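You operate a simulated robot arm through the tools that you are given. There is no shell and no other tool.

The job below is to be done with a simulated robot arm. You get a single attempt, and the scene is never put back.

JOB
Press the counter button three times. Then fetch the white pad with the largest size on its label from the top of the small grey table and set it on the yellow-legged table. Then put the white filter on the yellow-legged table away on the narrow ledge. Then take the yellow spool and put it on the blue-legged bench. Then turn the purple knob to 802. Then put the yellow laces on the top of the small grey table. Then close the toggles drawer. Then push the eyelets drawer shut. Then turn the blue knob to 2. Then put the toe pad from the narrow ledge on the end plate. Then put the black pad from the narrow ledge on the yellow card. Then count the yellow shapers on the narrow ledge, then put as many of the size signs from the narrow ledge on the lowest wall shelf. Then take the 42 teal box from the wide ledge and leave it on the far belt. Do these in the order given.
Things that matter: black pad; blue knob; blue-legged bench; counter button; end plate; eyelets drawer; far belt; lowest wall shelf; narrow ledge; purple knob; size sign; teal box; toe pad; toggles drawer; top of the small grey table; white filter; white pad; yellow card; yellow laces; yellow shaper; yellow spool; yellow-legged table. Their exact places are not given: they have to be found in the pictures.

Only the result counts: the job must be done as asked and must still hold three seconds after the hand-in. Knocking over, shifting, dropping, spilling or breaking anything else fails it.

ROBOT AND FRAMES
A 6-joint arm with a two-finger gripper on a trunk, on a base that moves. Base frame: it is fixed to the floor where the robot stands at the start and does not move with it; the origin is under the middle of the robot, x ahead of it, y to its left, z up. Units: mm, rad, N and s.
With the tool pointing down near the work surface it reaches from about 240 to 480 mm from the robot's upright axis, wherever it stands. Its first joint turns from -2.007 to 2.007 rad. Places, roughly: black pad [-7500, -750, 750]; blue knob [-2600, 4400, 1100]; blue-legged bench [1000, 2300, 800]; counter button [0, -2700, 900]; end plate [-2200, 700, 800]; eyelets drawer [600, 2800, 700]; far belt [-12100, -800, 800]; lowest wall shelf [-5500, -3900, 300]; narrow ledge (25x1122 cm) [-7780, -780, 760]; purple knob [1200, 100, 900]; size sign [-8250, -750, 750]; teal box [-9250, 250, 750]; toe pad [-5750, -500, 750]; toggles drawer [600, 2700, 700]; top of the small grey table [900, -2800, 800]; white filter [1750, -1500, 750]; white pad [1000, -2750, 750]; yellow card [-7250, -750, 750]; yellow laces [1000, 1250, 1000]; yellow shaper [-9000, -1000, 750]; yellow spool (6x6x5 cm) [1600, 100, 800]; yellow-legged table [1500, -800, 800]. Payload 2.1 kg.
The TCP is the grasp point between the finger pads, 20 mm short of the fingertips. In the tool frame z runs along the fingers and y along their closing line. The gripper opens to 100 mm; its body begins 63 mm behind the TCP.
Orientation is that of the tool frame in the base frame, as a unit quaternion [w, x, y, z]. With the fingers straight down and closing along the base's y, the tool's x points along the base's -x, its y along +y and its z along -z.

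CONTROLS
- The arm moves only by the tool servo_tool. Its argument "steps" is a list of rows, each a list of 7 numbers: the shift along the base's x, y, z in units of 200 mm (1.0 is 200 mm), then the turn, a rotation vector about the base's x, y, z in units of 60 degrees (1.0 is 60 degrees), then the closure in counts, from 0 (fully open) to 255 (shut). In form: [[x, y, z, rx, ry, rz, claw], ...]. A call has 1 to 20 rows; each row is the pose to reach, as a shift and turn from the pose commanded when the call began. A call with a number of a shift or a turn outside -1 to 1 is refused whole. A row lasts 0.2 s, in which the tool goes at most 50 mm and 0.15 rad; a call with a longer step from one row to the next is refused whole, and so is a gripper value outside its range. A pose out of reach is approached as far as the arm can. The call stops where the force on the tool passes 40 N (or 10 N more than at its start, if that is more) or the arm is blocked; 0.2 s more then pass. The fingers move at their own pace (about 153 mm/s each) and stop on an object; they squeeze with about 38 N. The grip force told is the motor's: it shows also when the fingers shut on nothing. Time passes only in rows, and 0.2 s behind the last, so rows that repeat a pose let the fingers close. The reply holds the time, the measured pose of the TCP, the force on the tool along the base axes, the opening and the grip force, in the units named above and with some noise, with the torque about the TCP (base axes, N m) and any sound that the robot's microphone picked up.
- Cameras (640 x 400 px; columns grow to the right, rows downward): "scene" is now at [20, 125.1, 1639.7]; the picture's right is [-0.14, -0.99, 0.00], its down [-0.71, 0.10, -0.69] and it looks along [0.69, -0.10, -0.72] (base axes); focal length 293 px, centre (320, 200). "wrist" rides on the gripper at [70, -19, -99] in the tool frame; the picture's right is [0.26, 0.97, 0.00], its down [-0.75, 0.20, -0.63] and it looks along [-0.61, 0.16, 0.78] (tool axes); focal length 230 px, centre (320, 200).
- camera(camera): a new picture of that camera. No time passes.
- raise_lower(by): slides the trunk up (or, below 0, down) by that many mm; the arm and the scene camera ride with it, the base frame stays. It gives what a move gives, with no picture.
- roll_base(legs): drives the robot by 1 to 6 legs, each [ahead, turn to the left] in mm and rad, along the robot's own axes; the way and the turn of a leg run together, so that a leg with both is an arc; at most 1500 mm and 3.142 rad a leg. The arm and the cameras ride along, it lands a little off, and it stops where it bumps. It gives what a move gives.
- head_to(pan, tilt): turns the head with the scene camera to pan (to the left, within 2.705 rad either way) and tilt (down, from -0.506 to 1.204), counted from straight ahead of the robot. It gives what a move gives.
- point_at(camera, pixels): for up to 12 pixels [column, row] of the newest picture of that camera ("zoom" is the newest enlarged one), the place [x, y, z] in the base frame of the surface seen there, good to about 2 mm, but the place of the scene camera against the robot may be out by one fixed shift of up to 25 mm in any direction. No time passes.
- enlarge(camera, box): a new picture of the part [left, top, right, bottom] of that camera's present view, enlarged. No time passes.
- close_job(): hands the job in; it is judged then, once.

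Unless the task says otherwise, let go and move clear before handing in.

The tools are called as a command line: name --pt "numbers of a row" for each row, then --argument value for the rest, lists and objects as JSON in quotes. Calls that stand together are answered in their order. servo_tool: Moves the arm, as the interface text tells. Its arguments: {"type":"object","properties":{"steps":{"type":"array"}},"required":["steps"]} The other tools are called the same way: raise_lower (by) moves the trunk up or down; roll_base (legs) drives the base; head_to (pan, tilt) turns the head that bears the scene camera; camera (camera) takes a picture; point_at (camera, pixels) gives the place of the surface under pixels of a picture; enlarge (camera, box) takes an enlarged picture of a part of a camera's view; close_job () hands the job in.

At the start:

```text
time: 0.0
tool_pos: [366.5, -27.7, 1137.6]
ee_rot: [-0.001, -0.001, 1.0, 0.0]
ft_force: [-0.7, -0.2, 0.1]
moment: [0.01, -0.01, 0.01]
width: 99.8
finger_force: 0.0
trunk travel left (down, up): [-825.0, 165.0]
robot x, y, heading: [-1.0, -2.5, 0.001]
head pan, tilt (commanded): [-0.143, 0.803]
```

scene: 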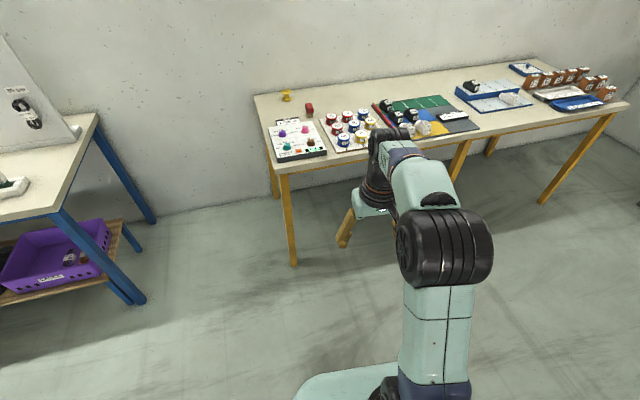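
wrist: 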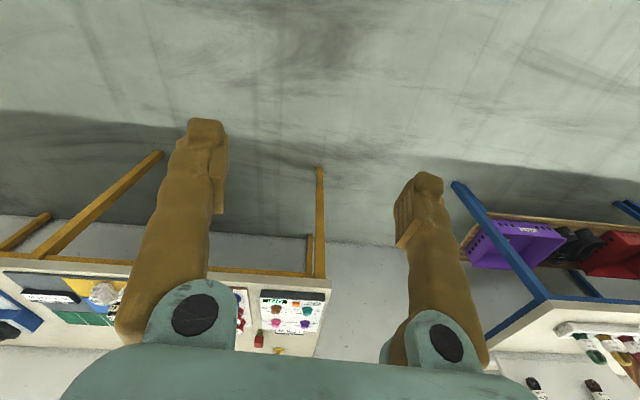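

The first picture shows the yellow-legged table ahead (columns 255-625, rows 55-170) and the blue-legged bench at left. I'll turn the head to the right to look for the counter button and the small grey table.

head_to --pan -1.4 --tilt 0.4

camera --camera "scene"

```text
time: 1.4
tool_pos: [367.0, -28.0, 1136.7]
ee_rot: [0.0, 0.0, 1.0, 0.0]
ft_force: [0.5, -0.1, 0.1]
moment: [0.0, 0.03, -0.05]
width: 100.1
finger_force: 0.0
trunk travel left (down, up): [-825.0, 165.0]
robot x, y, heading: [-1.9, -4.8, 0.004]
head pan, tilt (commanded): [-1.4, 0.4]
```

```text
taken
```

scene: 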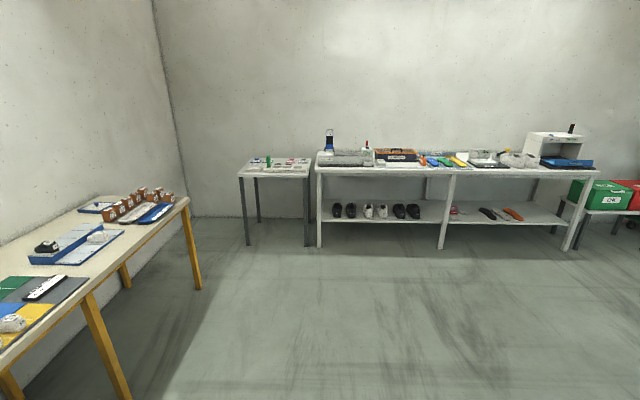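

enlarge --camera "scene" --box '[230, 110, 430, 235]'

enlarge --camera "scene" --box '[400, 110, 600, 235]'

point_at --camera "scene" --pixels '[[250, 165], [300, 165], [245, 175], [305, 175], [330, 145], [366, 146], [345, 160], [397, 157], [485, 160], [555, 150]]'

```text
3.20 times, centred on (330, 172) of scene
```

zoom: 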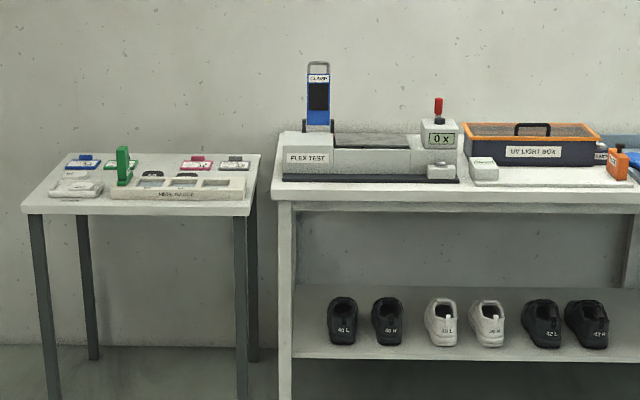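

```text
3.20 times, centred on (500, 172) of scene
```

zoom: 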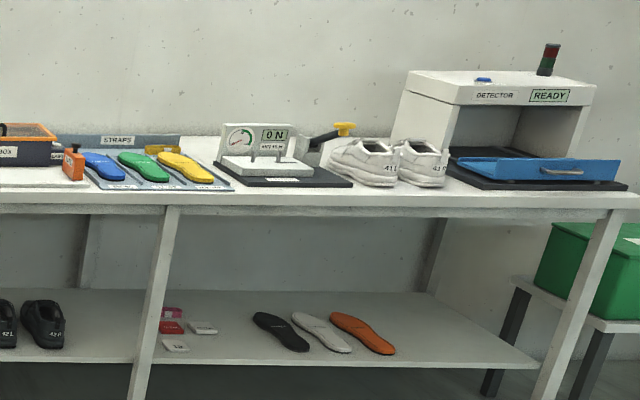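

```text
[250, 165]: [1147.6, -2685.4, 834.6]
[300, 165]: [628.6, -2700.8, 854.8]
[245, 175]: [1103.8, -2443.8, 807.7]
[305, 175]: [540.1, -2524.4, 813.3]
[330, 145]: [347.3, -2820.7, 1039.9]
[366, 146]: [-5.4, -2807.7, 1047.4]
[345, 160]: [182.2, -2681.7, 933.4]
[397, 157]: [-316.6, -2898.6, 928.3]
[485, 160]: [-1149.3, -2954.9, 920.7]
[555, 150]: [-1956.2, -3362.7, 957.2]
```

The zoom shows the flex tester with a "0 x" display near (442,135) and a small box below it, likely the counter. I'll survey the rest of the room before driving.

head_to --pan -2.5 --tilt 0.3

camera --camera "scene"

head_to --pan 2.7 --tilt 0.3

camera --camera "scene"

head_to --pan 1.5 --tilt 0.4

camera --camera "scene"

head_to --pan 0.5 --tilt 0.5

camera --camera "scene"

```text
time: 2.8
tool_pos: [366.2, -28.8, 1137.0]
ee_rot: [0.001, -0.001, 1.0, 0.0]
ft_force: [0.5, 0.5, 0.5]
moment: [-0.03, -0.01, -0.01]
width: 99.9
finger_force: 0.0
trunk travel left (down, up): [-825.0, 165.0]
robot x, y, heading: [-2.0, 0.0, -0.005]
head pan, tilt (commanded): [-2.499, 0.3]
```

```text
taken
```

scene: 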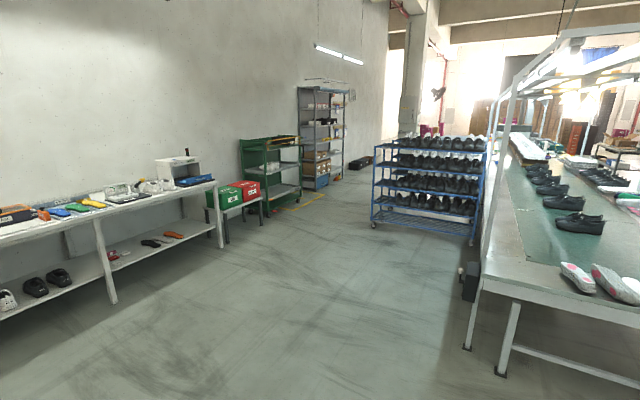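

```text
time: 6.8
tool_pos: [367.2, -28.2, 1138.1]
ee_rot: [-0.001, -0.002, 1.0, 0.0]
ft_force: [0.6, 0.0, -0.3]
moment: [-0.02, 0.0, -0.03]
width: 99.9
finger_force: 0.0
trunk travel left (down, up): [-825.0, 165.0]
robot x, y, heading: [-0.6, -1.4, -0.001]
head pan, tilt (commanded): [2.7, 0.3]
```

```text
taken
```

scene: 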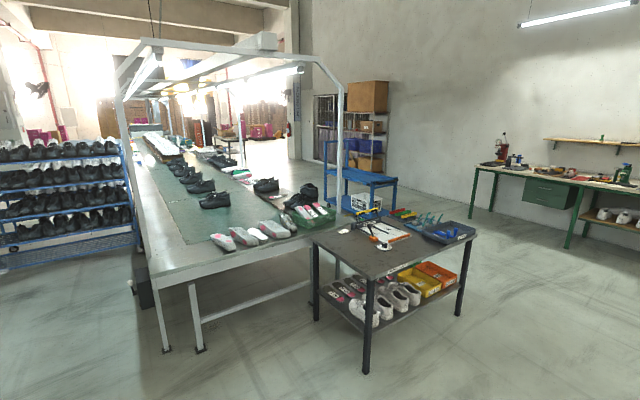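

```text
time: 8.2
tool_pos: [367.2, -29.8, 1138.4]
ee_rot: [0.0, -0.001, 1.0, 0.0]
ft_force: [-0.9, -0.2, 0.1]
moment: [-0.01, -0.01, 0.01]
width: 100.2
finger_force: 0.1
trunk travel left (down, up): [-825.0, 165.0]
robot x, y, heading: [2.6, -2.5, -0.005]
head pan, tilt (commanded): [1.499, 0.4]
```

```text
taken
```

scene: 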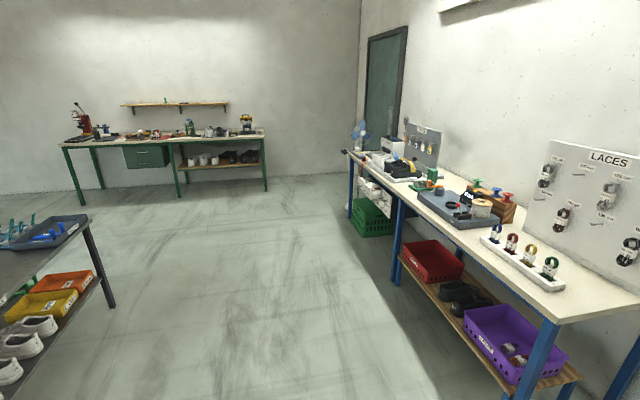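

```text
time: 9.5
tool_pos: [367.7, -27.8, 1137.4]
ee_rot: [0.0, -0.001, 1.0, 0.0]
ft_force: [0.0, 0.1, 0.1]
moment: [0.0, 0.01, 0.01]
width: 99.9
finger_force: 0.0
trunk travel left (down, up): [-825.0, 165.0]
robot x, y, heading: [2.1, -3.2, -0.003]
head pan, tilt (commanded): [0.499, 0.499]
```

```text
taken
```

scene: 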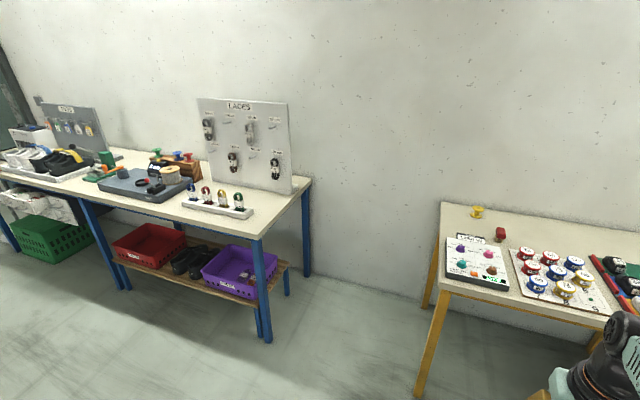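

Survey shows the yellow-legged table right ahead, the blue-legged bench to the left, the conveyor behind, and the grey bench at right. I'll turn right and drive towards the counter.

roll_base --legs '[[0, -1.571], [1300, 0]]'

head_to --pan 0.0 --tilt 0.6

camera --camera "scene"

```text
time: 19.8
tool_pos: [-21.0, -1658.4, 1138.7]
ee_rot: [-0.001, 0.705, 0.709, 0.0]
ft_force: [-0.3, 0.4, 0.3]
moment: [0.0, -0.01, -0.01]
width: 100.2
finger_force: 0.1
trunk travel left (down, up): [-825.0, 165.0]
robot x, y, heading: [0.4, -1289.7, -1.566]
head pan, tilt (commanded): [0.499, 0.499]
```

```text
time: 20.7
tool_pos: [-19.6, -1656.7, 1138.1]
ee_rot: [0.0, 0.705, 0.709, 0.0]
ft_force: [-0.2, 0.1, 0.1]
moment: [0.01, -0.05, -0.03]
width: 100.2
finger_force: 0.1
trunk travel left (down, up): [-825.0, 165.0]
robot x, y, heading: [3.3, -1290.9, -1.568]
head pan, tilt (commanded): [0.0, 0.6]
```

```text
taken
```

scene: 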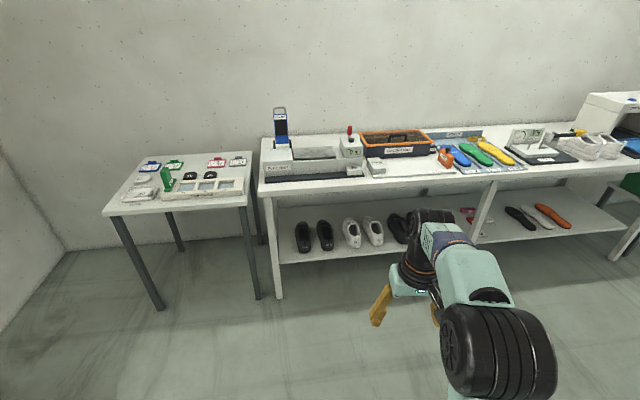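

The robot stands at (3,-1291) facing the grey bench. I'll zoom in on the tester and the small grey table.

enlarge --camera "scene" --box '[250, 100, 410, 200]'

point_at --camera "zoom" --pixels '[[408, 125], [408, 155], [408, 190], [430, 275], [410, 280], [395, 300], [350, 310], [500, 265], [500, 245], [300, 340], [560, 310]]'

enlarge --camera "scene" --box '[100, 130, 268, 235]'

```text
4.00 times, centred on (330, 150) of scene
```

zoom: 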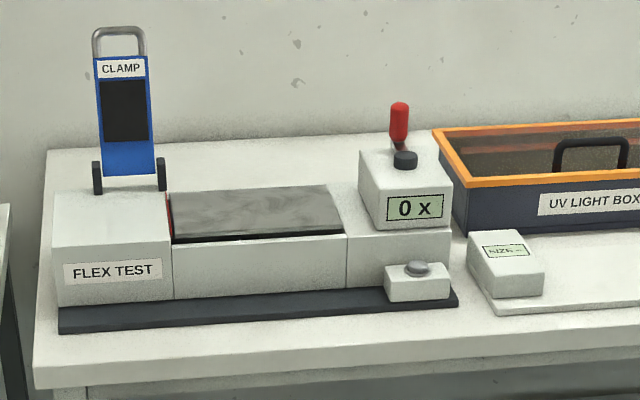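

```text
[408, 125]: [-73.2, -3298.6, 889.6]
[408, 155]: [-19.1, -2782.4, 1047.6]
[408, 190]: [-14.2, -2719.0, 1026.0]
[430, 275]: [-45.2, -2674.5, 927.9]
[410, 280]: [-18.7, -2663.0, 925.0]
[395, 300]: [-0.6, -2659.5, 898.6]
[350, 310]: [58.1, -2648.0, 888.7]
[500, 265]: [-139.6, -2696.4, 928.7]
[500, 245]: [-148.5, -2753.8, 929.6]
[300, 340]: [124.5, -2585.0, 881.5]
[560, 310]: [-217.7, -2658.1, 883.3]
```

```text
3.81 times, centred on (184, 182) of scene
```

zoom: 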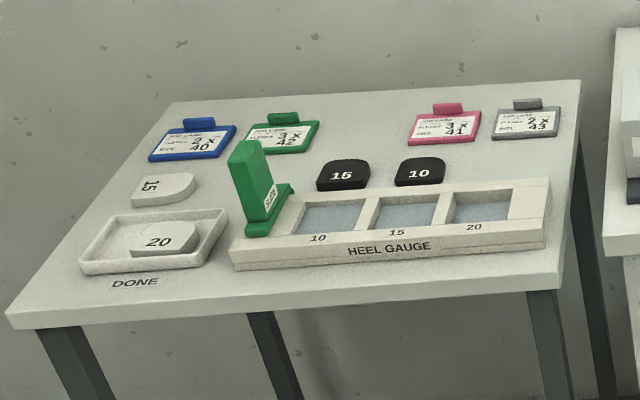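

The silver button sits on a small box near zoom pixel (418,268), around (-25,-2670,935), and the display reads "0 x". I'll drive up to the bench so the button is inside the arm's reach.

roll_base --legs '[[940, 0]]'

camera --camera "wrist"

camera --camera "scene"

```text
time: 25.7
tool_pos: [-26.0, -2597.8, 1137.9]
ee_rot: [0.0, 0.71, 0.705, 0.0]
ft_force: [-0.1, 0.2, 0.3]
moment: [0.04, 0.04, 0.0]
width: 100.3
finger_force: 0.0
trunk travel left (down, up): [-825.0, 165.0]
robot x, y, heading: [2.5, -2234.2, -1.577]
head pan, tilt (commanded): [0.0, 0.6]
```

```text
taken
```

wrist: 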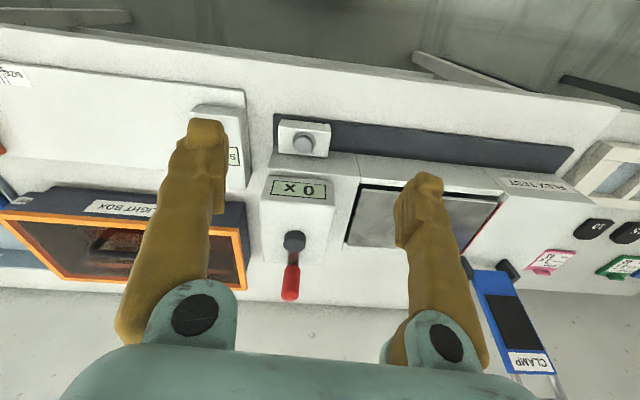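

```text
taken
```

scene: 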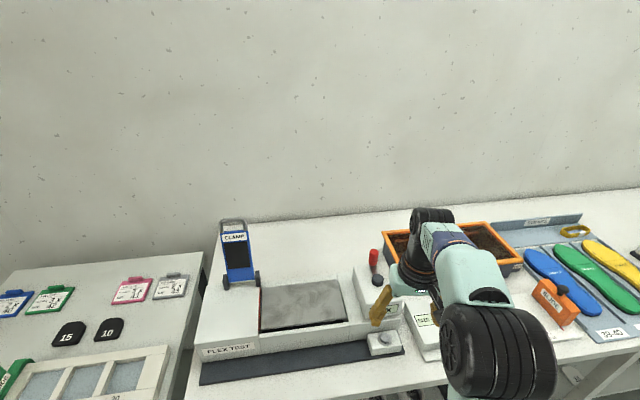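

The wrist picture shows the silver button at (304,142) on its small box. I'll measure it with the wrist camera and compare it with the scene camera.

point_at --camera "wrist" --pixels '[[304, 142], [300, 138], [310, 145], [290, 130], [322, 130], [292, 240], [290, 280], [316, 190], [230, 90], [300, 90], [300, 70]]'

point_at --camera "scene" --pixels '[[384, 338], [370, 345], [374, 255], [376, 278]]'

enlarge --camera "wrist" --box '[240, 90, 360, 165]'

```text
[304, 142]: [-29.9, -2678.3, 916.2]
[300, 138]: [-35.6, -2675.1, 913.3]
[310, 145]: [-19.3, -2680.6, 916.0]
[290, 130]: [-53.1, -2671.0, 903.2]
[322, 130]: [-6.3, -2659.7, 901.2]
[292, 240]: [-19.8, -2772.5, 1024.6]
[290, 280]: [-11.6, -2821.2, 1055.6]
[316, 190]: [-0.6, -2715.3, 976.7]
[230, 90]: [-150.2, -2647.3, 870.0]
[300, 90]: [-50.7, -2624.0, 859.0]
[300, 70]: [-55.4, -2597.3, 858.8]
```

```text
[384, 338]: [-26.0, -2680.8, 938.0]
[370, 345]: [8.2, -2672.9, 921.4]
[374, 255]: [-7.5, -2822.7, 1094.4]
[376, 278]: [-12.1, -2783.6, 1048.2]
```

```text
5.33 times, centred on (300, 128) of wrist
```

zoom: 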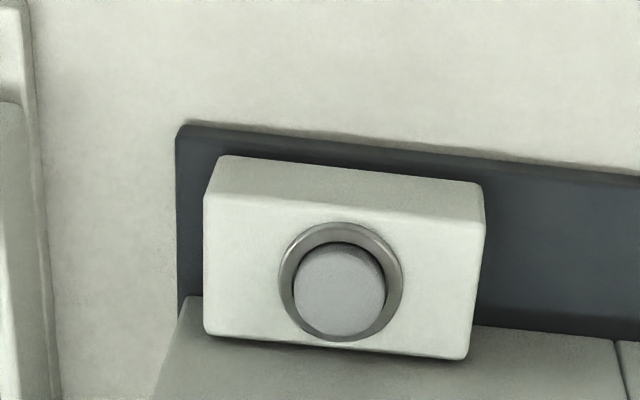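

The wrist camera puts the button top at about (-30,-2678,916); the scene camera reads some 22 mm too high in z. I'll close the fingers, tilt them slightly forward to clear the counter box, and stop just above the button.

servo_tool --pt "0 -0.1 0 0 0 0 255" --pt "-0.02 -0.2 -0.2 -0.1 0 0 255" --pt "-0.02 -0.3 -0.4 -0.2 0 0 255" --pt "-0.02 -0.335 -0.6 -0.33 0 0 255" --pt "-0.02 -0.335 -0.8 -0.33 0 0 255" --pt "-0.02 -0.335 -0.87 -0.33 0 0 255" --pt "-0.02 -0.335 -0.87 -0.33 0 0 255"

camera --camera "wrist"

camera --camera "scene"

```text
time: 27.3
tool_pos: [-31.6, -2665.0, 964.4]
ee_rot: [0.122, 0.699, 0.694, -0.122]
ft_force: [-0.2, -0.5, -0.3]
moment: [-0.03, -0.01, 0.0]
width: 0.0
finger_force: 29.1
trunk travel left (down, up): [-825.0, 165.0]
robot x, y, heading: [2.5, -2233.5, -1.573]
head pan, tilt (commanded): [0.0, 0.6]
```

```text
taken
```

wrist: 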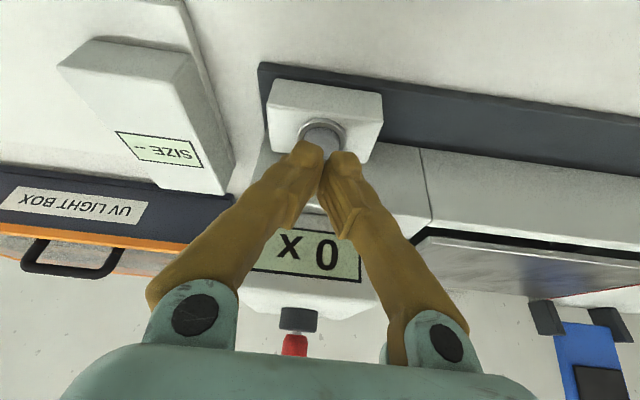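

```text
taken
```

scene: 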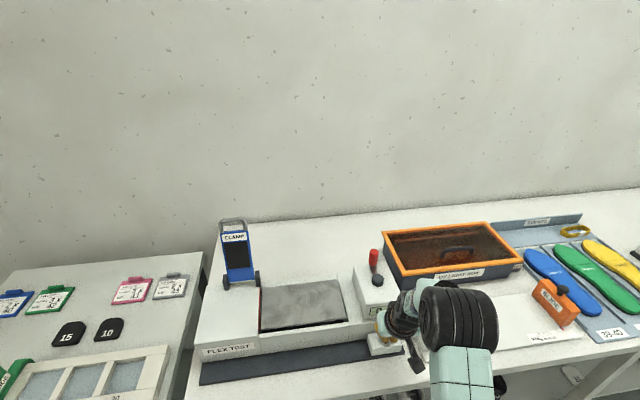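

The closed tips hover about 30 mm above the button (320,135), centred in x. I'll shift slightly forward and press down in small rows, watching force and sound.

servo_tool --pt "0.005 -0.04 -0.05 0 0 0 255" --pt "0.005 -0.04 -0.1 0 0 0 255" --pt "0.005 -0.04 -0.13 0 0 0 255" --pt "0.005 -0.04 -0.145 0 0 0 255" --pt "0.005 -0.04 -0.155 0 0 0 255" --pt "0.005 -0.04 -0.165 0 0 0 255"

enlarge --camera "wrist" --box '[220, 80, 420, 290]'

```text
time: 28.7
tool_pos: [-29.7, -2673.2, 931.6]
ee_rot: [0.122, 0.699, 0.694, -0.122]
ft_force: [0.2, -0.7, 0.7]
moment: [0.02, 0.02, 0.02]
width: 0.1
finger_force: 28.9
trunk travel left (down, up): [-825.0, 165.0]
robot x, y, heading: [5.6, -2231.5, -1.581]
head pan, tilt (commanded): [0.0, 0.6]
```

```text
1.90 times, centred on (320, 185) of wrist
```

zoom: 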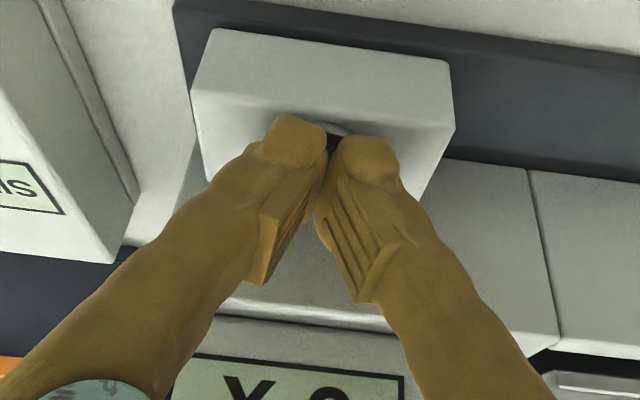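

No contact force yet, with tips near z 913. I'll continue down in 2 mm rows.

servo_tool --pt "0 0 -0.01 0 0 0 255" --pt "0 0 -0.02 0 0 0 255" --pt "0 0 -0.03 0 0 0 255"

enlarge --camera "wrist" --box '[220, 80, 420, 290]'

```text
time: 29.5
tool_pos: [-29.6, -2673.5, 926.5]
ee_rot: [0.123, 0.698, 0.695, -0.122]
ft_force: [0.6, 0.6, 4.2]
moment: [-0.03, 0.01, 0.0]
width: 5.8
finger_force: 29.8
trunk travel left (down, up): [-825.0, 165.0]
robot x, y, heading: [2.9, -2230.3, -1.577]
head pan, tilt (commanded): [0.0, 0.6]
heard: click
```

```text
1.90 times, centred on (320, 185) of wrist
```

zoom: 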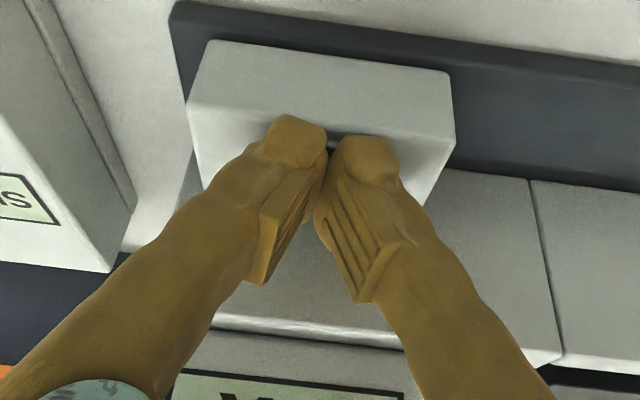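

A click was heard: one press. I'll lift clear and check the display.

servo_tool --pt "0 0 0.04 0 0 0 255" --pt "0 0 0.1 0 0 0 255" --pt "0 0 0.14 0 0 0 255" --pt "0 0 0.14 0 0 0 255"

camera --camera "wrist"

```text
time: 30.5
tool_pos: [-29.1, -2674.2, 952.2]
ee_rot: [0.121, 0.699, 0.694, -0.121]
ft_force: [-0.7, -0.3, 0.0]
moment: [-0.01, -0.04, 0.02]
width: 0.0
finger_force: 29.1
trunk travel left (down, up): [-825.0, 165.0]
robot x, y, heading: [1.9, -2230.8, -1.582]
head pan, tilt (commanded): [0.0, 0.6]
```

```text
taken
```

wrist: 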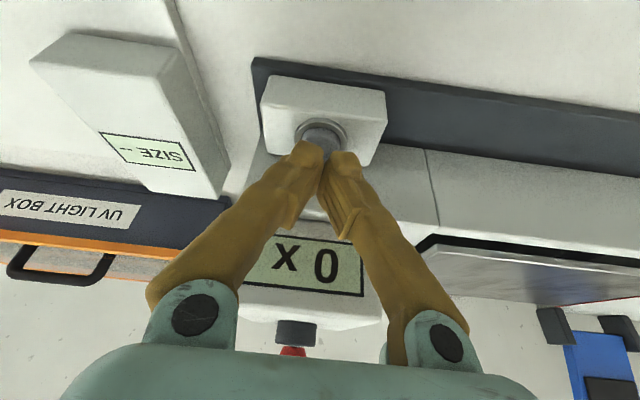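

enlarge --camera "wrist" --box '[220, 200, 400, 370]'

enlarge --camera "scene" --box '[330, 230, 440, 370]'

```text
2.35 times, centred on (310, 285) of wrist
```

zoom: 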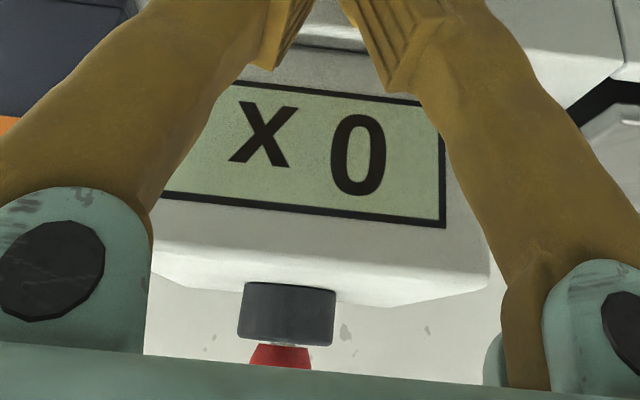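

```text
2.86 times, centred on (385, 300) of scene
```

zoom: 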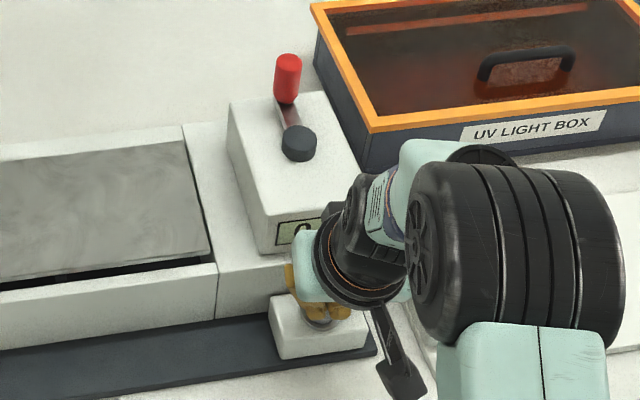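

The display still reads "0 x" after the click. I'll let a little time pass and look again before pressing further.

servo_tool --pt "0 0 0 0 0 0 255" --pt "0 0 0 0 0 0 255" --pt "0 0 0 0 0 0 255" --pt "0 0 0 0 0 0 255" --pt "0 0 0 0 0 0 255"

enlarge --camera "wrist" --box '[220, 80, 400, 370]'

point_at --camera "wrist" --pixels '[[320, 130], [310, 128], [328, 126], [302, 122], [355, 105], [275, 95]]'

```text
time: 31.7
tool_pos: [-28.3, -2673.7, 953.1]
ee_rot: [0.122, 0.699, 0.694, -0.121]
ft_force: [-0.1, 0.0, 0.3]
moment: [-0.02, -0.02, 0.02]
width: 0.0
finger_force: 30.2
trunk travel left (down, up): [-825.0, 165.0]
robot x, y, heading: [6.7, -2228.1, -1.574]
head pan, tilt (commanded): [0.0, 0.6]
```

```text
1.38 times, centred on (310, 225) of wrist
```

zoom: 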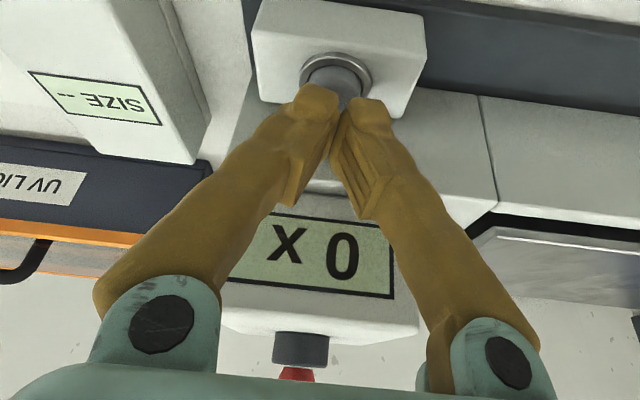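

```text
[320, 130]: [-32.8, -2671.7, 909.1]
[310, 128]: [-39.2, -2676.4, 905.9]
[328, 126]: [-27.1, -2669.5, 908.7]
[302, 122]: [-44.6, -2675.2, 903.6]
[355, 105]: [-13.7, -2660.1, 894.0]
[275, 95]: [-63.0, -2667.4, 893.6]
```

I'll press a second time, slightly deeper, and watch click and display.

servo_tool --pt "0 0 -0.06 0 0 0 255" --pt "0 0 -0.1 0 0 0 255" --pt "0 0 -0.115 0 0 0 255" --pt "0 0 -0.125 0 0 0 255" --pt "0 0 -0.135 0 0 0 255" --pt "0 0 -0.145 0 0 0 255"

enlarge --camera "wrist" --box '[180, 60, 440, 300]'

```text
time: 33.1
tool_pos: [-30.3, -2673.6, 925.4]
ee_rot: [0.123, 0.699, 0.694, -0.122]
ft_force: [0.3, 0.1, 7.3]
moment: [-0.02, 0.0, 0.0]
width: 5.7
finger_force: 29.6
trunk travel left (down, up): [-825.0, 165.0]
robot x, y, heading: [1.7, -2232.4, -1.578]
head pan, tilt (commanded): [0.0, 0.6]
heard: click
```

```text
1.67 times, centred on (310, 180) of wrist
```

zoom: 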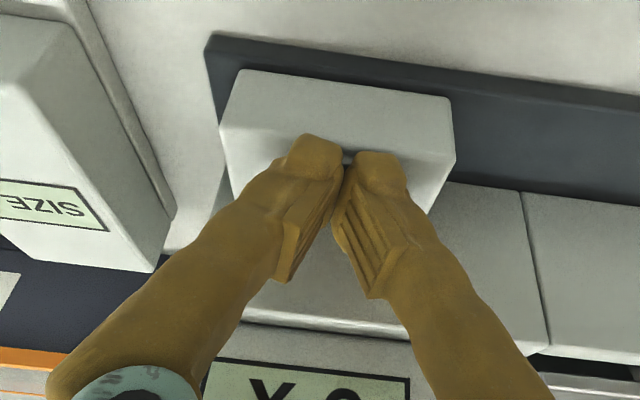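

A second click. I'll lift and read the display.

servo_tool --pt "0 0 0.04 0 0 0 255" --pt "0 0 0.1 0 0 0 255" --pt "0 0 0.145 0 0 0 255" --pt "0 0 0.145 0 0 0 255"

enlarge --camera "wrist" --box '[220, 80, 400, 370]'

```text
time: 34.1
tool_pos: [-28.9, -2674.0, 952.3]
ee_rot: [0.122, 0.699, 0.694, -0.122]
ft_force: [0.1, -0.3, 0.1]
moment: [-0.03, -0.01, 0.02]
width: 0.0
finger_force: 29.1
trunk travel left (down, up): [-825.0, 165.0]
robot x, y, heading: [5.3, -2230.7, -1.578]
head pan, tilt (commanded): [0.0, 0.6]
```

```text
1.38 times, centred on (310, 225) of wrist
```

zoom: 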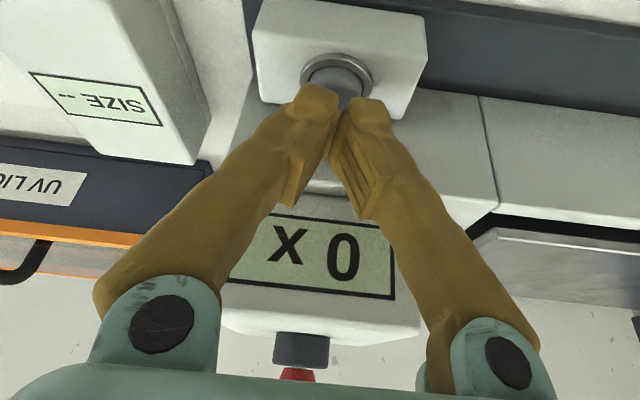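

Two clicks so far; the display doesn't seem tied to the button, so I go by the clicks. I'll press the third time.

servo_tool --pt "0 0 -0.06 0 0 0 255" --pt "0 0 -0.1 0 0 0 255" --pt "0 0 -0.115 0 0 0 255" --pt "0 0 -0.125 0 0 0 255" --pt "0 0 -0.135 0 0 0 255" --pt "0 0 -0.145 0 0 0 255"

servo_tool --pt "0 0 0.04 0 0 0 255" --pt "0 0 0.1 0 0 0 255" --pt "0 0 0.145 0 0 0 255" --pt "0 0 0.145 0 0 0 255"

enlarge --camera "wrist" --box '[220, 80, 400, 370]'

```text
time: 35.5
tool_pos: [-30.2, -2672.4, 924.3]
ee_rot: [0.123, 0.699, 0.694, -0.122]
ft_force: [-0.1, -0.7, 8.2]
moment: [0.0, 0.01, -0.03]
width: 6.1
finger_force: 28.8
trunk travel left (down, up): [-825.0, 165.0]
robot x, y, heading: [4.2, -2232.1, -1.575]
head pan, tilt (commanded): [0.0, 0.6]
heard: click
```

```text
time: 36.5
tool_pos: [-29.9, -2674.1, 952.0]
ee_rot: [0.123, 0.698, 0.695, -0.121]
ft_force: [-0.2, 0.1, -0.4]
moment: [0.01, 0.02, -0.02]
width: 0.2
finger_force: 29.2
trunk travel left (down, up): [-825.0, 165.0]
robot x, y, heading: [-0.1, -2231.2, -1.579]
head pan, tilt (commanded): [0.0, 0.6]
```

```text
1.38 times, centred on (310, 225) of wrist
```

zoom: 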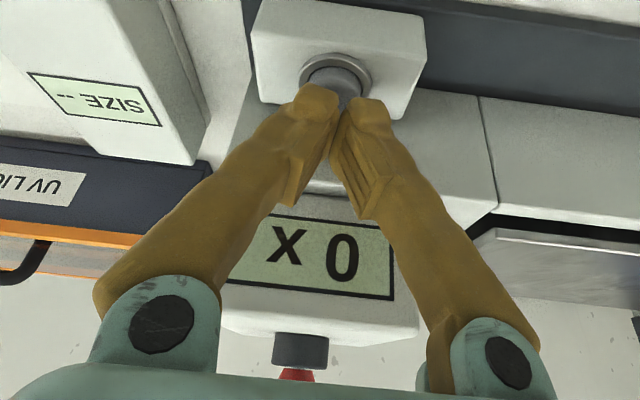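

Three clicks done. I'll raise and straighten the arm, then back off towards the small grey table.

servo_tool --pt "0 0.1 0.2 0 0 0 255" --pt "0 0.2 0.4 0.1 0 0 255" --pt "0 0.3 0.6 0.2 0 0 200" --pt "0 0.38 0.8 0.33 0 0 100" --pt "0.02 0.38 0.95 0.33 0 0 0" --pt "0.02 0.38 0.95 0.33 0 0 0"

head_to --pan 0.6 --tilt 0.9

camera --camera "scene"

```text
time: 37.9
tool_pos: [-26.0, -2598.7, 1143.0]
ee_rot: [0.0, 0.71, 0.704, 0.0]
ft_force: [0.7, 0.0, 0.5]
moment: [-0.02, -0.02, 0.01]
width: 99.8
finger_force: 0.0
trunk travel left (down, up): [-825.0, 165.0]
robot x, y, heading: [-0.7, -2230.8, -1.579]
head pan, tilt (commanded): [0.0, 0.6]
```

```text
time: 38.9
tool_pos: [-25.5, -2599.0, 1143.6]
ee_rot: [0.001, 0.709, 0.705, 0.0]
ft_force: [-0.7, 0.6, -0.2]
moment: [0.0, 0.0, 0.01]
width: 99.9
finger_force: 0.0
trunk travel left (down, up): [-825.0, 165.0]
robot x, y, heading: [1.7, -2231.7, -1.577]
head pan, tilt (commanded): [0.6, 0.901]
```

```text
taken
```

scene: 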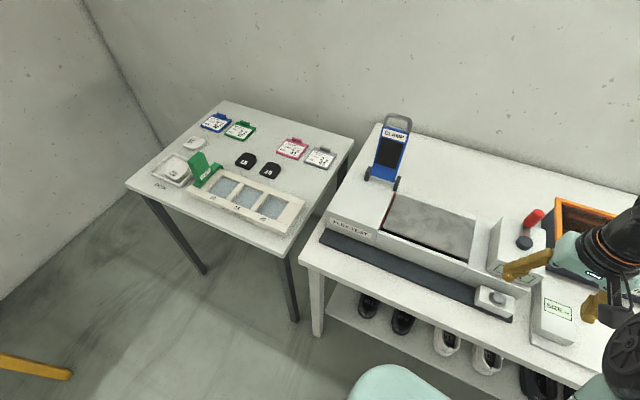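

The small grey table is in full view: white pads near (195,143) and (172,168). I'll measure the table corners, the pads and my own base edge at (400,370).

point_at --camera "scene" --pixels '[[127, 183], [287, 252], [350, 140], [220, 103], [195, 143], [172, 167], [172, 180], [206, 165], [400, 368], [350, 390], [430, 390], [315, 335]]'

enlarge --camera "scene" --box '[120, 95, 360, 255]'

enlarge --camera "scene" --box '[150, 125, 230, 195]'

```text
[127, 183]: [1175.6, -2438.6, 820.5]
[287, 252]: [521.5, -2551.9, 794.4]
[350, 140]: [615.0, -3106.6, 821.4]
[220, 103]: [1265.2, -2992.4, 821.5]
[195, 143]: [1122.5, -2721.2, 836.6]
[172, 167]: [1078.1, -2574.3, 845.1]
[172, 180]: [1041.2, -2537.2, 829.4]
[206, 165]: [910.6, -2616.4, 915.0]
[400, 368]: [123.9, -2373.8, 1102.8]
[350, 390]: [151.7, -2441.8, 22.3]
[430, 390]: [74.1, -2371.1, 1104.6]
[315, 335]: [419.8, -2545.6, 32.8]
```

```text
2.50 times, centred on (240, 175) of scene
```

zoom: 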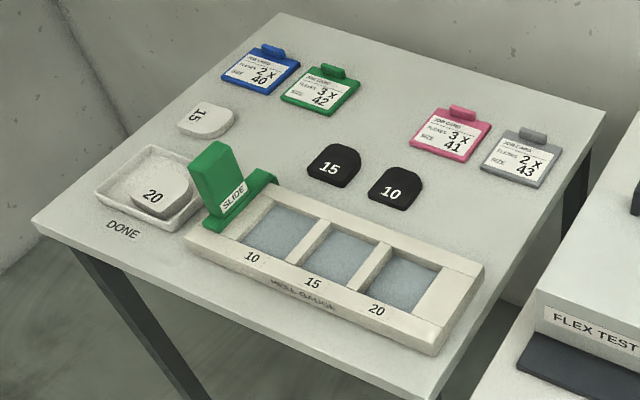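

```text
5.71 times, centred on (190, 160) of scene
```

zoom: 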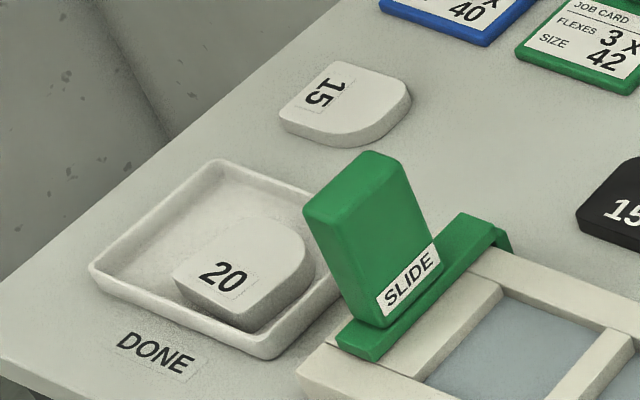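

The pads read 15 at about (1122,-2721) and 20 in the DONE tray at about (1055,-2560), so the 20 pad is the largest. I'll look left to check the clearance to the yellow-legged table.

head_to --pan 1.4 --tilt 0.6

camera --camera "scene"

```text
time: 40.0
tool_pos: [-25.0, -2598.2, 1142.9]
ee_rot: [0.001, 0.709, 0.705, 0.0]
ft_force: [0.4, 0.5, -0.4]
moment: [-0.01, -0.01, -0.03]
width: 99.9
finger_force: 0.1
trunk travel left (down, up): [-825.0, 165.0]
robot x, y, heading: [2.7, -2230.9, -1.577]
head pan, tilt (commanded): [1.4, 0.6]
```

```text
taken
```

scene: 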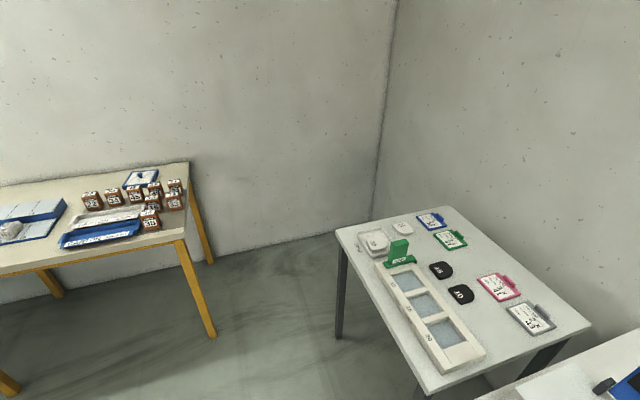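

point_at --camera "scene" --pixels '[[188, 236], [190, 165], [212, 335], [212, 260], [5, 380], [338, 335], [336, 232], [428, 390]]'

enlarge --camera "scene" --box '[0, 155, 220, 290]'

```text
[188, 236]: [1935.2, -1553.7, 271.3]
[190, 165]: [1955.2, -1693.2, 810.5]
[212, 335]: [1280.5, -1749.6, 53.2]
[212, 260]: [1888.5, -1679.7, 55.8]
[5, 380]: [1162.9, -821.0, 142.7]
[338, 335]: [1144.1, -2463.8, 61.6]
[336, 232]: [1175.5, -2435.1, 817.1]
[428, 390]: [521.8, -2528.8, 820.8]
```

```text
2.91 times, centred on (110, 222) of scene
```

zoom: 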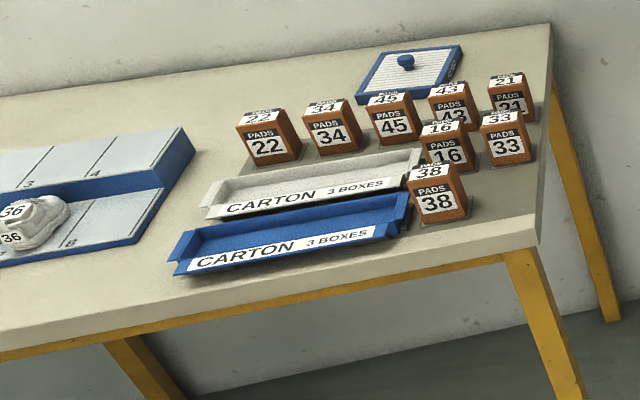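

The way to the grey table is clear (yellow table's nearest leg at (1280,-1750)). I'll drive to about (987,-2166), facing the 20 pad.

roll_base --legs '[[-100, 0], [0, 1.54], [985, 0], [0, -1.365]]'

head_to --pan 0.0 --tilt 0.95

camera --camera "wrist"

camera --camera "scene"

```text
time: 53.0
tool_pos: [1020.9, -2548.7, 1142.8]
ee_rot: [0.0, 0.652, 0.758, 0.0]
ft_force: [-0.2, 0.4, 0.6]
moment: [0.0, 0.05, 0.04]
width: 100.2
finger_force: 0.1
trunk travel left (down, up): [-825.0, 165.0]
robot x, y, heading: [989.8, -2178.1, -1.421]
head pan, tilt (commanded): [1.4, 0.6]
```

```text
time: 54.5
tool_pos: [1020.7, -2548.3, 1144.1]
ee_rot: [0.0, 0.652, 0.758, 0.0]
ft_force: [0.2, -0.7, 0.3]
moment: [-0.03, 0.01, 0.0]
width: 99.8
finger_force: 0.0
trunk travel left (down, up): [-825.0, 165.0]
robot x, y, heading: [990.3, -2180.2, -1.422]
head pan, tilt (commanded): [0.0, 0.949]
```

```text
taken
```

wrist: 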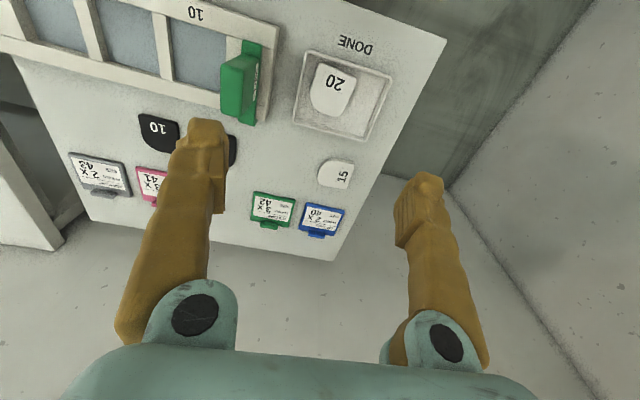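

```text
taken
```

scene: 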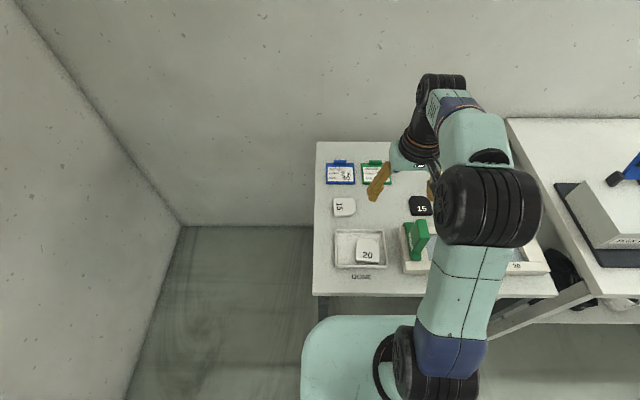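

Both white pads show in the wrist picture: 20 at (333,90) in the tray and 15 at (338,173). I'll measure the 20 pad's outline.

enlarge --camera "wrist" --box '[270, 20, 430, 200]'

point_at --camera "wrist" --pixels '[[333, 90], [313, 90], [352, 80], [322, 112], [345, 113], [320, 66], [308, 52], [392, 72], [368, 135], [296, 118], [345, 105], [370, 100]]'

```text
2.22 times, centred on (350, 110) of wrist
```

zoom: 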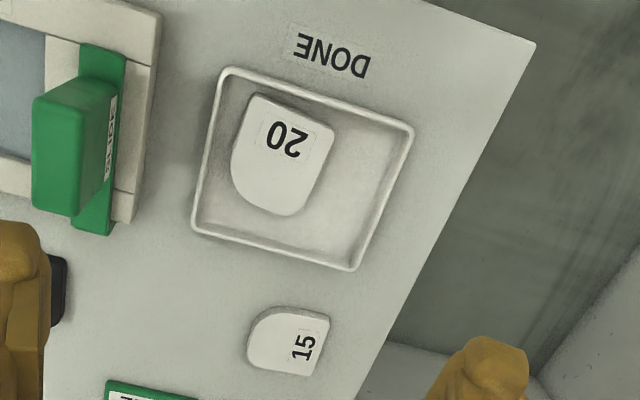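

```text
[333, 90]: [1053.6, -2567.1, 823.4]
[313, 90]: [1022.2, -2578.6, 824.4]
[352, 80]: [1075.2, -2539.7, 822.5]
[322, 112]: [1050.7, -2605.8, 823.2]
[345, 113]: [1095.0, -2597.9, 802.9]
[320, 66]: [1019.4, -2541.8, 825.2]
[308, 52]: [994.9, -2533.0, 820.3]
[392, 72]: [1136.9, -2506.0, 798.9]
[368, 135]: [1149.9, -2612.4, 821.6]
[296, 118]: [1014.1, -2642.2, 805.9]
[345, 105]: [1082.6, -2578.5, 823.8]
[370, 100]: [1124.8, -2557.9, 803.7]
```

The 20 pad's top is at z≈823.5, tray floor ≈803, table ≈799. I'll bring the wrist camera closer to see the gaps between pad and tray walls.

servo_tool --pt "-0.02 0.13 -0.2 0 0 0 0" --pt "-0.04 0.26 -0.4 0 0 0 0" --pt "-0.06 0.36 -0.6 0 0 0 0" --pt "-0.03 0.4 -0.8 0 0 0 0" --pt "-0.03 0.4 -0.8 0 0 0 0"

camera --camera "wrist"

```text
time: 55.7
tool_pos: [1013.6, -2468.5, 982.6]
ee_rot: [0.0, 0.651, 0.759, 0.0]
ft_force: [0.5, -1.0, -0.2]
moment: [-0.06, 0.02, 0.01]
width: 100.1
finger_force: 0.0
trunk travel left (down, up): [-825.0, 165.0]
robot x, y, heading: [989.8, -2182.9, -1.421]
head pan, tilt (commanded): [0.0, 0.949]
```

```text
taken
```

wrist: 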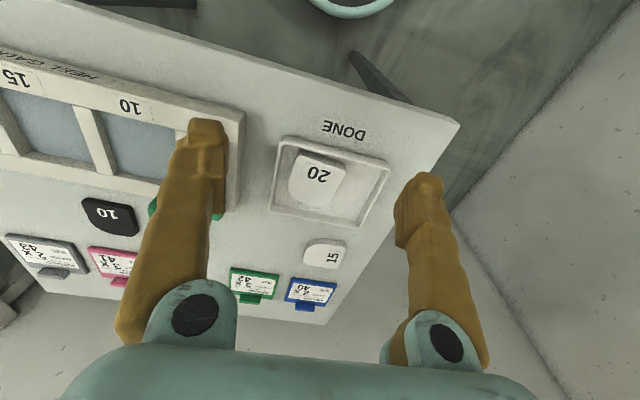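

enlarge --camera "wrist" --box '[260, 120, 400, 240]'

point_at --camera "zoom" --pixels '[[208, 150], [385, 185], [192, 215], [365, 260], [300, 395], [170, 200], [165, 265], [120, 250], [560, 230], [420, 250], [255, 130], [285, 250]]'

```text
3.33 times, centred on (330, 180) of wrist
```

zoom: 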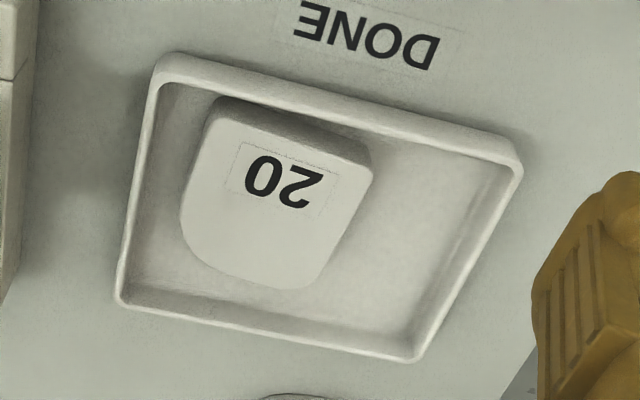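

```text
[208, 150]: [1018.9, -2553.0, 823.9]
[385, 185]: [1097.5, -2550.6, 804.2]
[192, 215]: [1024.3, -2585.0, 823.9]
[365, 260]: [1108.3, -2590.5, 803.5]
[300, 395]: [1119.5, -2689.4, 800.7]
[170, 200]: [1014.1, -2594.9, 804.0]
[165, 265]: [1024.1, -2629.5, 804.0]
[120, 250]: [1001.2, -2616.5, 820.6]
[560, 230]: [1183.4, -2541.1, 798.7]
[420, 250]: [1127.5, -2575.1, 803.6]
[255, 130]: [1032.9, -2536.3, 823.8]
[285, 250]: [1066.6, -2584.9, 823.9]
```

point_at --camera "zoom" --pixels '[[216, 118], [368, 168], [186, 228], [344, 230], [318, 278], [290, 286], [225, 268], [362, 180], [205, 160], [144, 200], [470, 240], [300, 105]]'

```text
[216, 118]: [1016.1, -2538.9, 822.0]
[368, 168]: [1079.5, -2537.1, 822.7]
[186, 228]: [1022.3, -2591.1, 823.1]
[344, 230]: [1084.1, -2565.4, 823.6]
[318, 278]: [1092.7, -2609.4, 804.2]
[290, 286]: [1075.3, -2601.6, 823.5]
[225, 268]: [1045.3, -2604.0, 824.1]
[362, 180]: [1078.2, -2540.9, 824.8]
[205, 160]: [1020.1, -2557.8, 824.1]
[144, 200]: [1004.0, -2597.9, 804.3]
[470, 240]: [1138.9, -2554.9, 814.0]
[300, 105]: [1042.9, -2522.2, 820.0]
```

The pad is about 62 mm wide and 68 long, its long axis nearly along my forward direction, with about 22 mm of free space on its left. I'll measure my own fingertip thickness with the wrist camera to make sure it fits.

point_at --camera "wrist" --pixels '[[418, 176], [436, 176], [405, 190], [440, 190], [446, 215], [400, 205], [405, 240], [443, 230], [398, 245], [413, 243], [422, 180], [430, 200]]'

point_at --camera "wrist" --pixels '[[192, 122], [222, 122], [188, 140], [225, 140], [218, 160], [205, 118]]'

```text
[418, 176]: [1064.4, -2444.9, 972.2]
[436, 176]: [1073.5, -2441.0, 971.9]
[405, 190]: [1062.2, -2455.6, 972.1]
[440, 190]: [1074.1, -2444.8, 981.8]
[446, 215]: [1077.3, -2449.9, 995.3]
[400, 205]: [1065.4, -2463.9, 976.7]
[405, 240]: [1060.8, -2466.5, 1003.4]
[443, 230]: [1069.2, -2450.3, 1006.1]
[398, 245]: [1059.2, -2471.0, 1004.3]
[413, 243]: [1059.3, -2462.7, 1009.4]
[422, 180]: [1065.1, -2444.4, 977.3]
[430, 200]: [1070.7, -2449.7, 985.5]
```

```text
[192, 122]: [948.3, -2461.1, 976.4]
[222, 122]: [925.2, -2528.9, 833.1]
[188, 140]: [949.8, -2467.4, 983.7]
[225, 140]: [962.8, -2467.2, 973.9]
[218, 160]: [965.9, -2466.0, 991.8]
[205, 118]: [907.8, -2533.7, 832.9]
```

Fingertips are about 14 mm thick, so they fit beside the pad. I'll check where the green SLIDE handle stands, since the gripper body might come near it.

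camera --camera "scene"

enlarge --camera "scene" --box '[300, 140, 480, 300]'

point_at --camera "scene" --pixels '[[418, 225], [410, 225], [424, 222], [412, 250], [425, 245], [367, 255], [345, 207]]'

```text
taken
```

scene: 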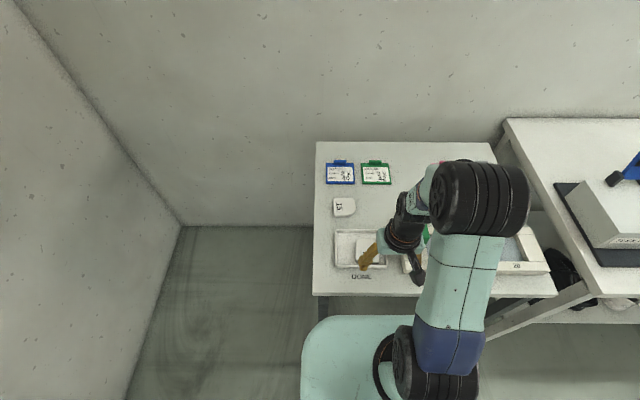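

```text
2.50 times, centred on (390, 220) of scene
```

zoom: 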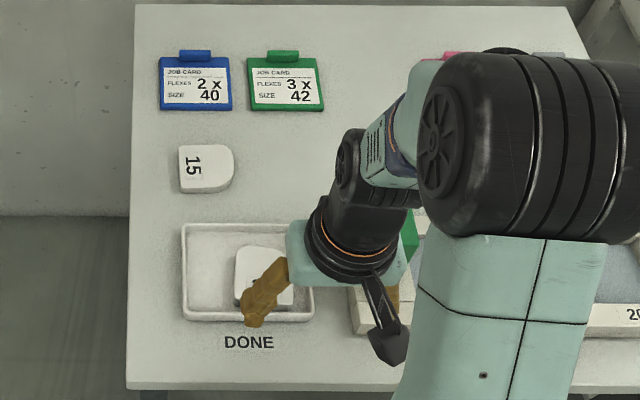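

```text
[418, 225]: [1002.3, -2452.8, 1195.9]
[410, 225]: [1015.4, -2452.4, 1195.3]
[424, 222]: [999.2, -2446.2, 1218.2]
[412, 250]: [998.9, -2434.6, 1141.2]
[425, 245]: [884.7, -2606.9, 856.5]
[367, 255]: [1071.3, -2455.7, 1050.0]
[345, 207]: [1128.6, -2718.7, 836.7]
```

The SLIDE handle is around x≈885-940, well clear of the gripper body at x≥976. I'll move over the 20 pad with a 70 mm opening and stop with tips about 18 mm above it.

servo_tool --pt "0.06 -0.16 -0.1 0 0 -0.015 77" --pt "0.12 -0.32 -0.2 0 0 -0.03 77" --pt "0.19 -0.473 -0.35 0 0 -0.047 77" --pt "0.19 -0.473 -0.5 0 0 -0.047 77" --pt "0.19 -0.473 -0.6 0 0 -0.047 77" --pt "0.19 -0.473 -0.6 0 0 -0.047 77"

camera --camera "wrist"

```text
time: 57.1
tool_pos: [1052.7, -2562.9, 862.6]
ee_rot: [0.0, 0.67, 0.742, 0.0]
ft_force: [0.0, -0.4, 0.1]
moment: [0.01, -0.03, 0.0]
width: 69.7
finger_force: 0.0
trunk travel left (down, up): [-825.0, 165.0]
robot x, y, heading: [990.0, -2184.6, -1.422]
head pan, tilt (commanded): [0.0, 0.949]
```

```text
taken
```

wrist: 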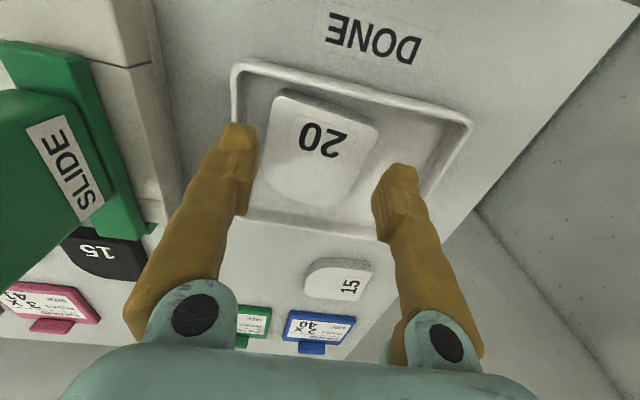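

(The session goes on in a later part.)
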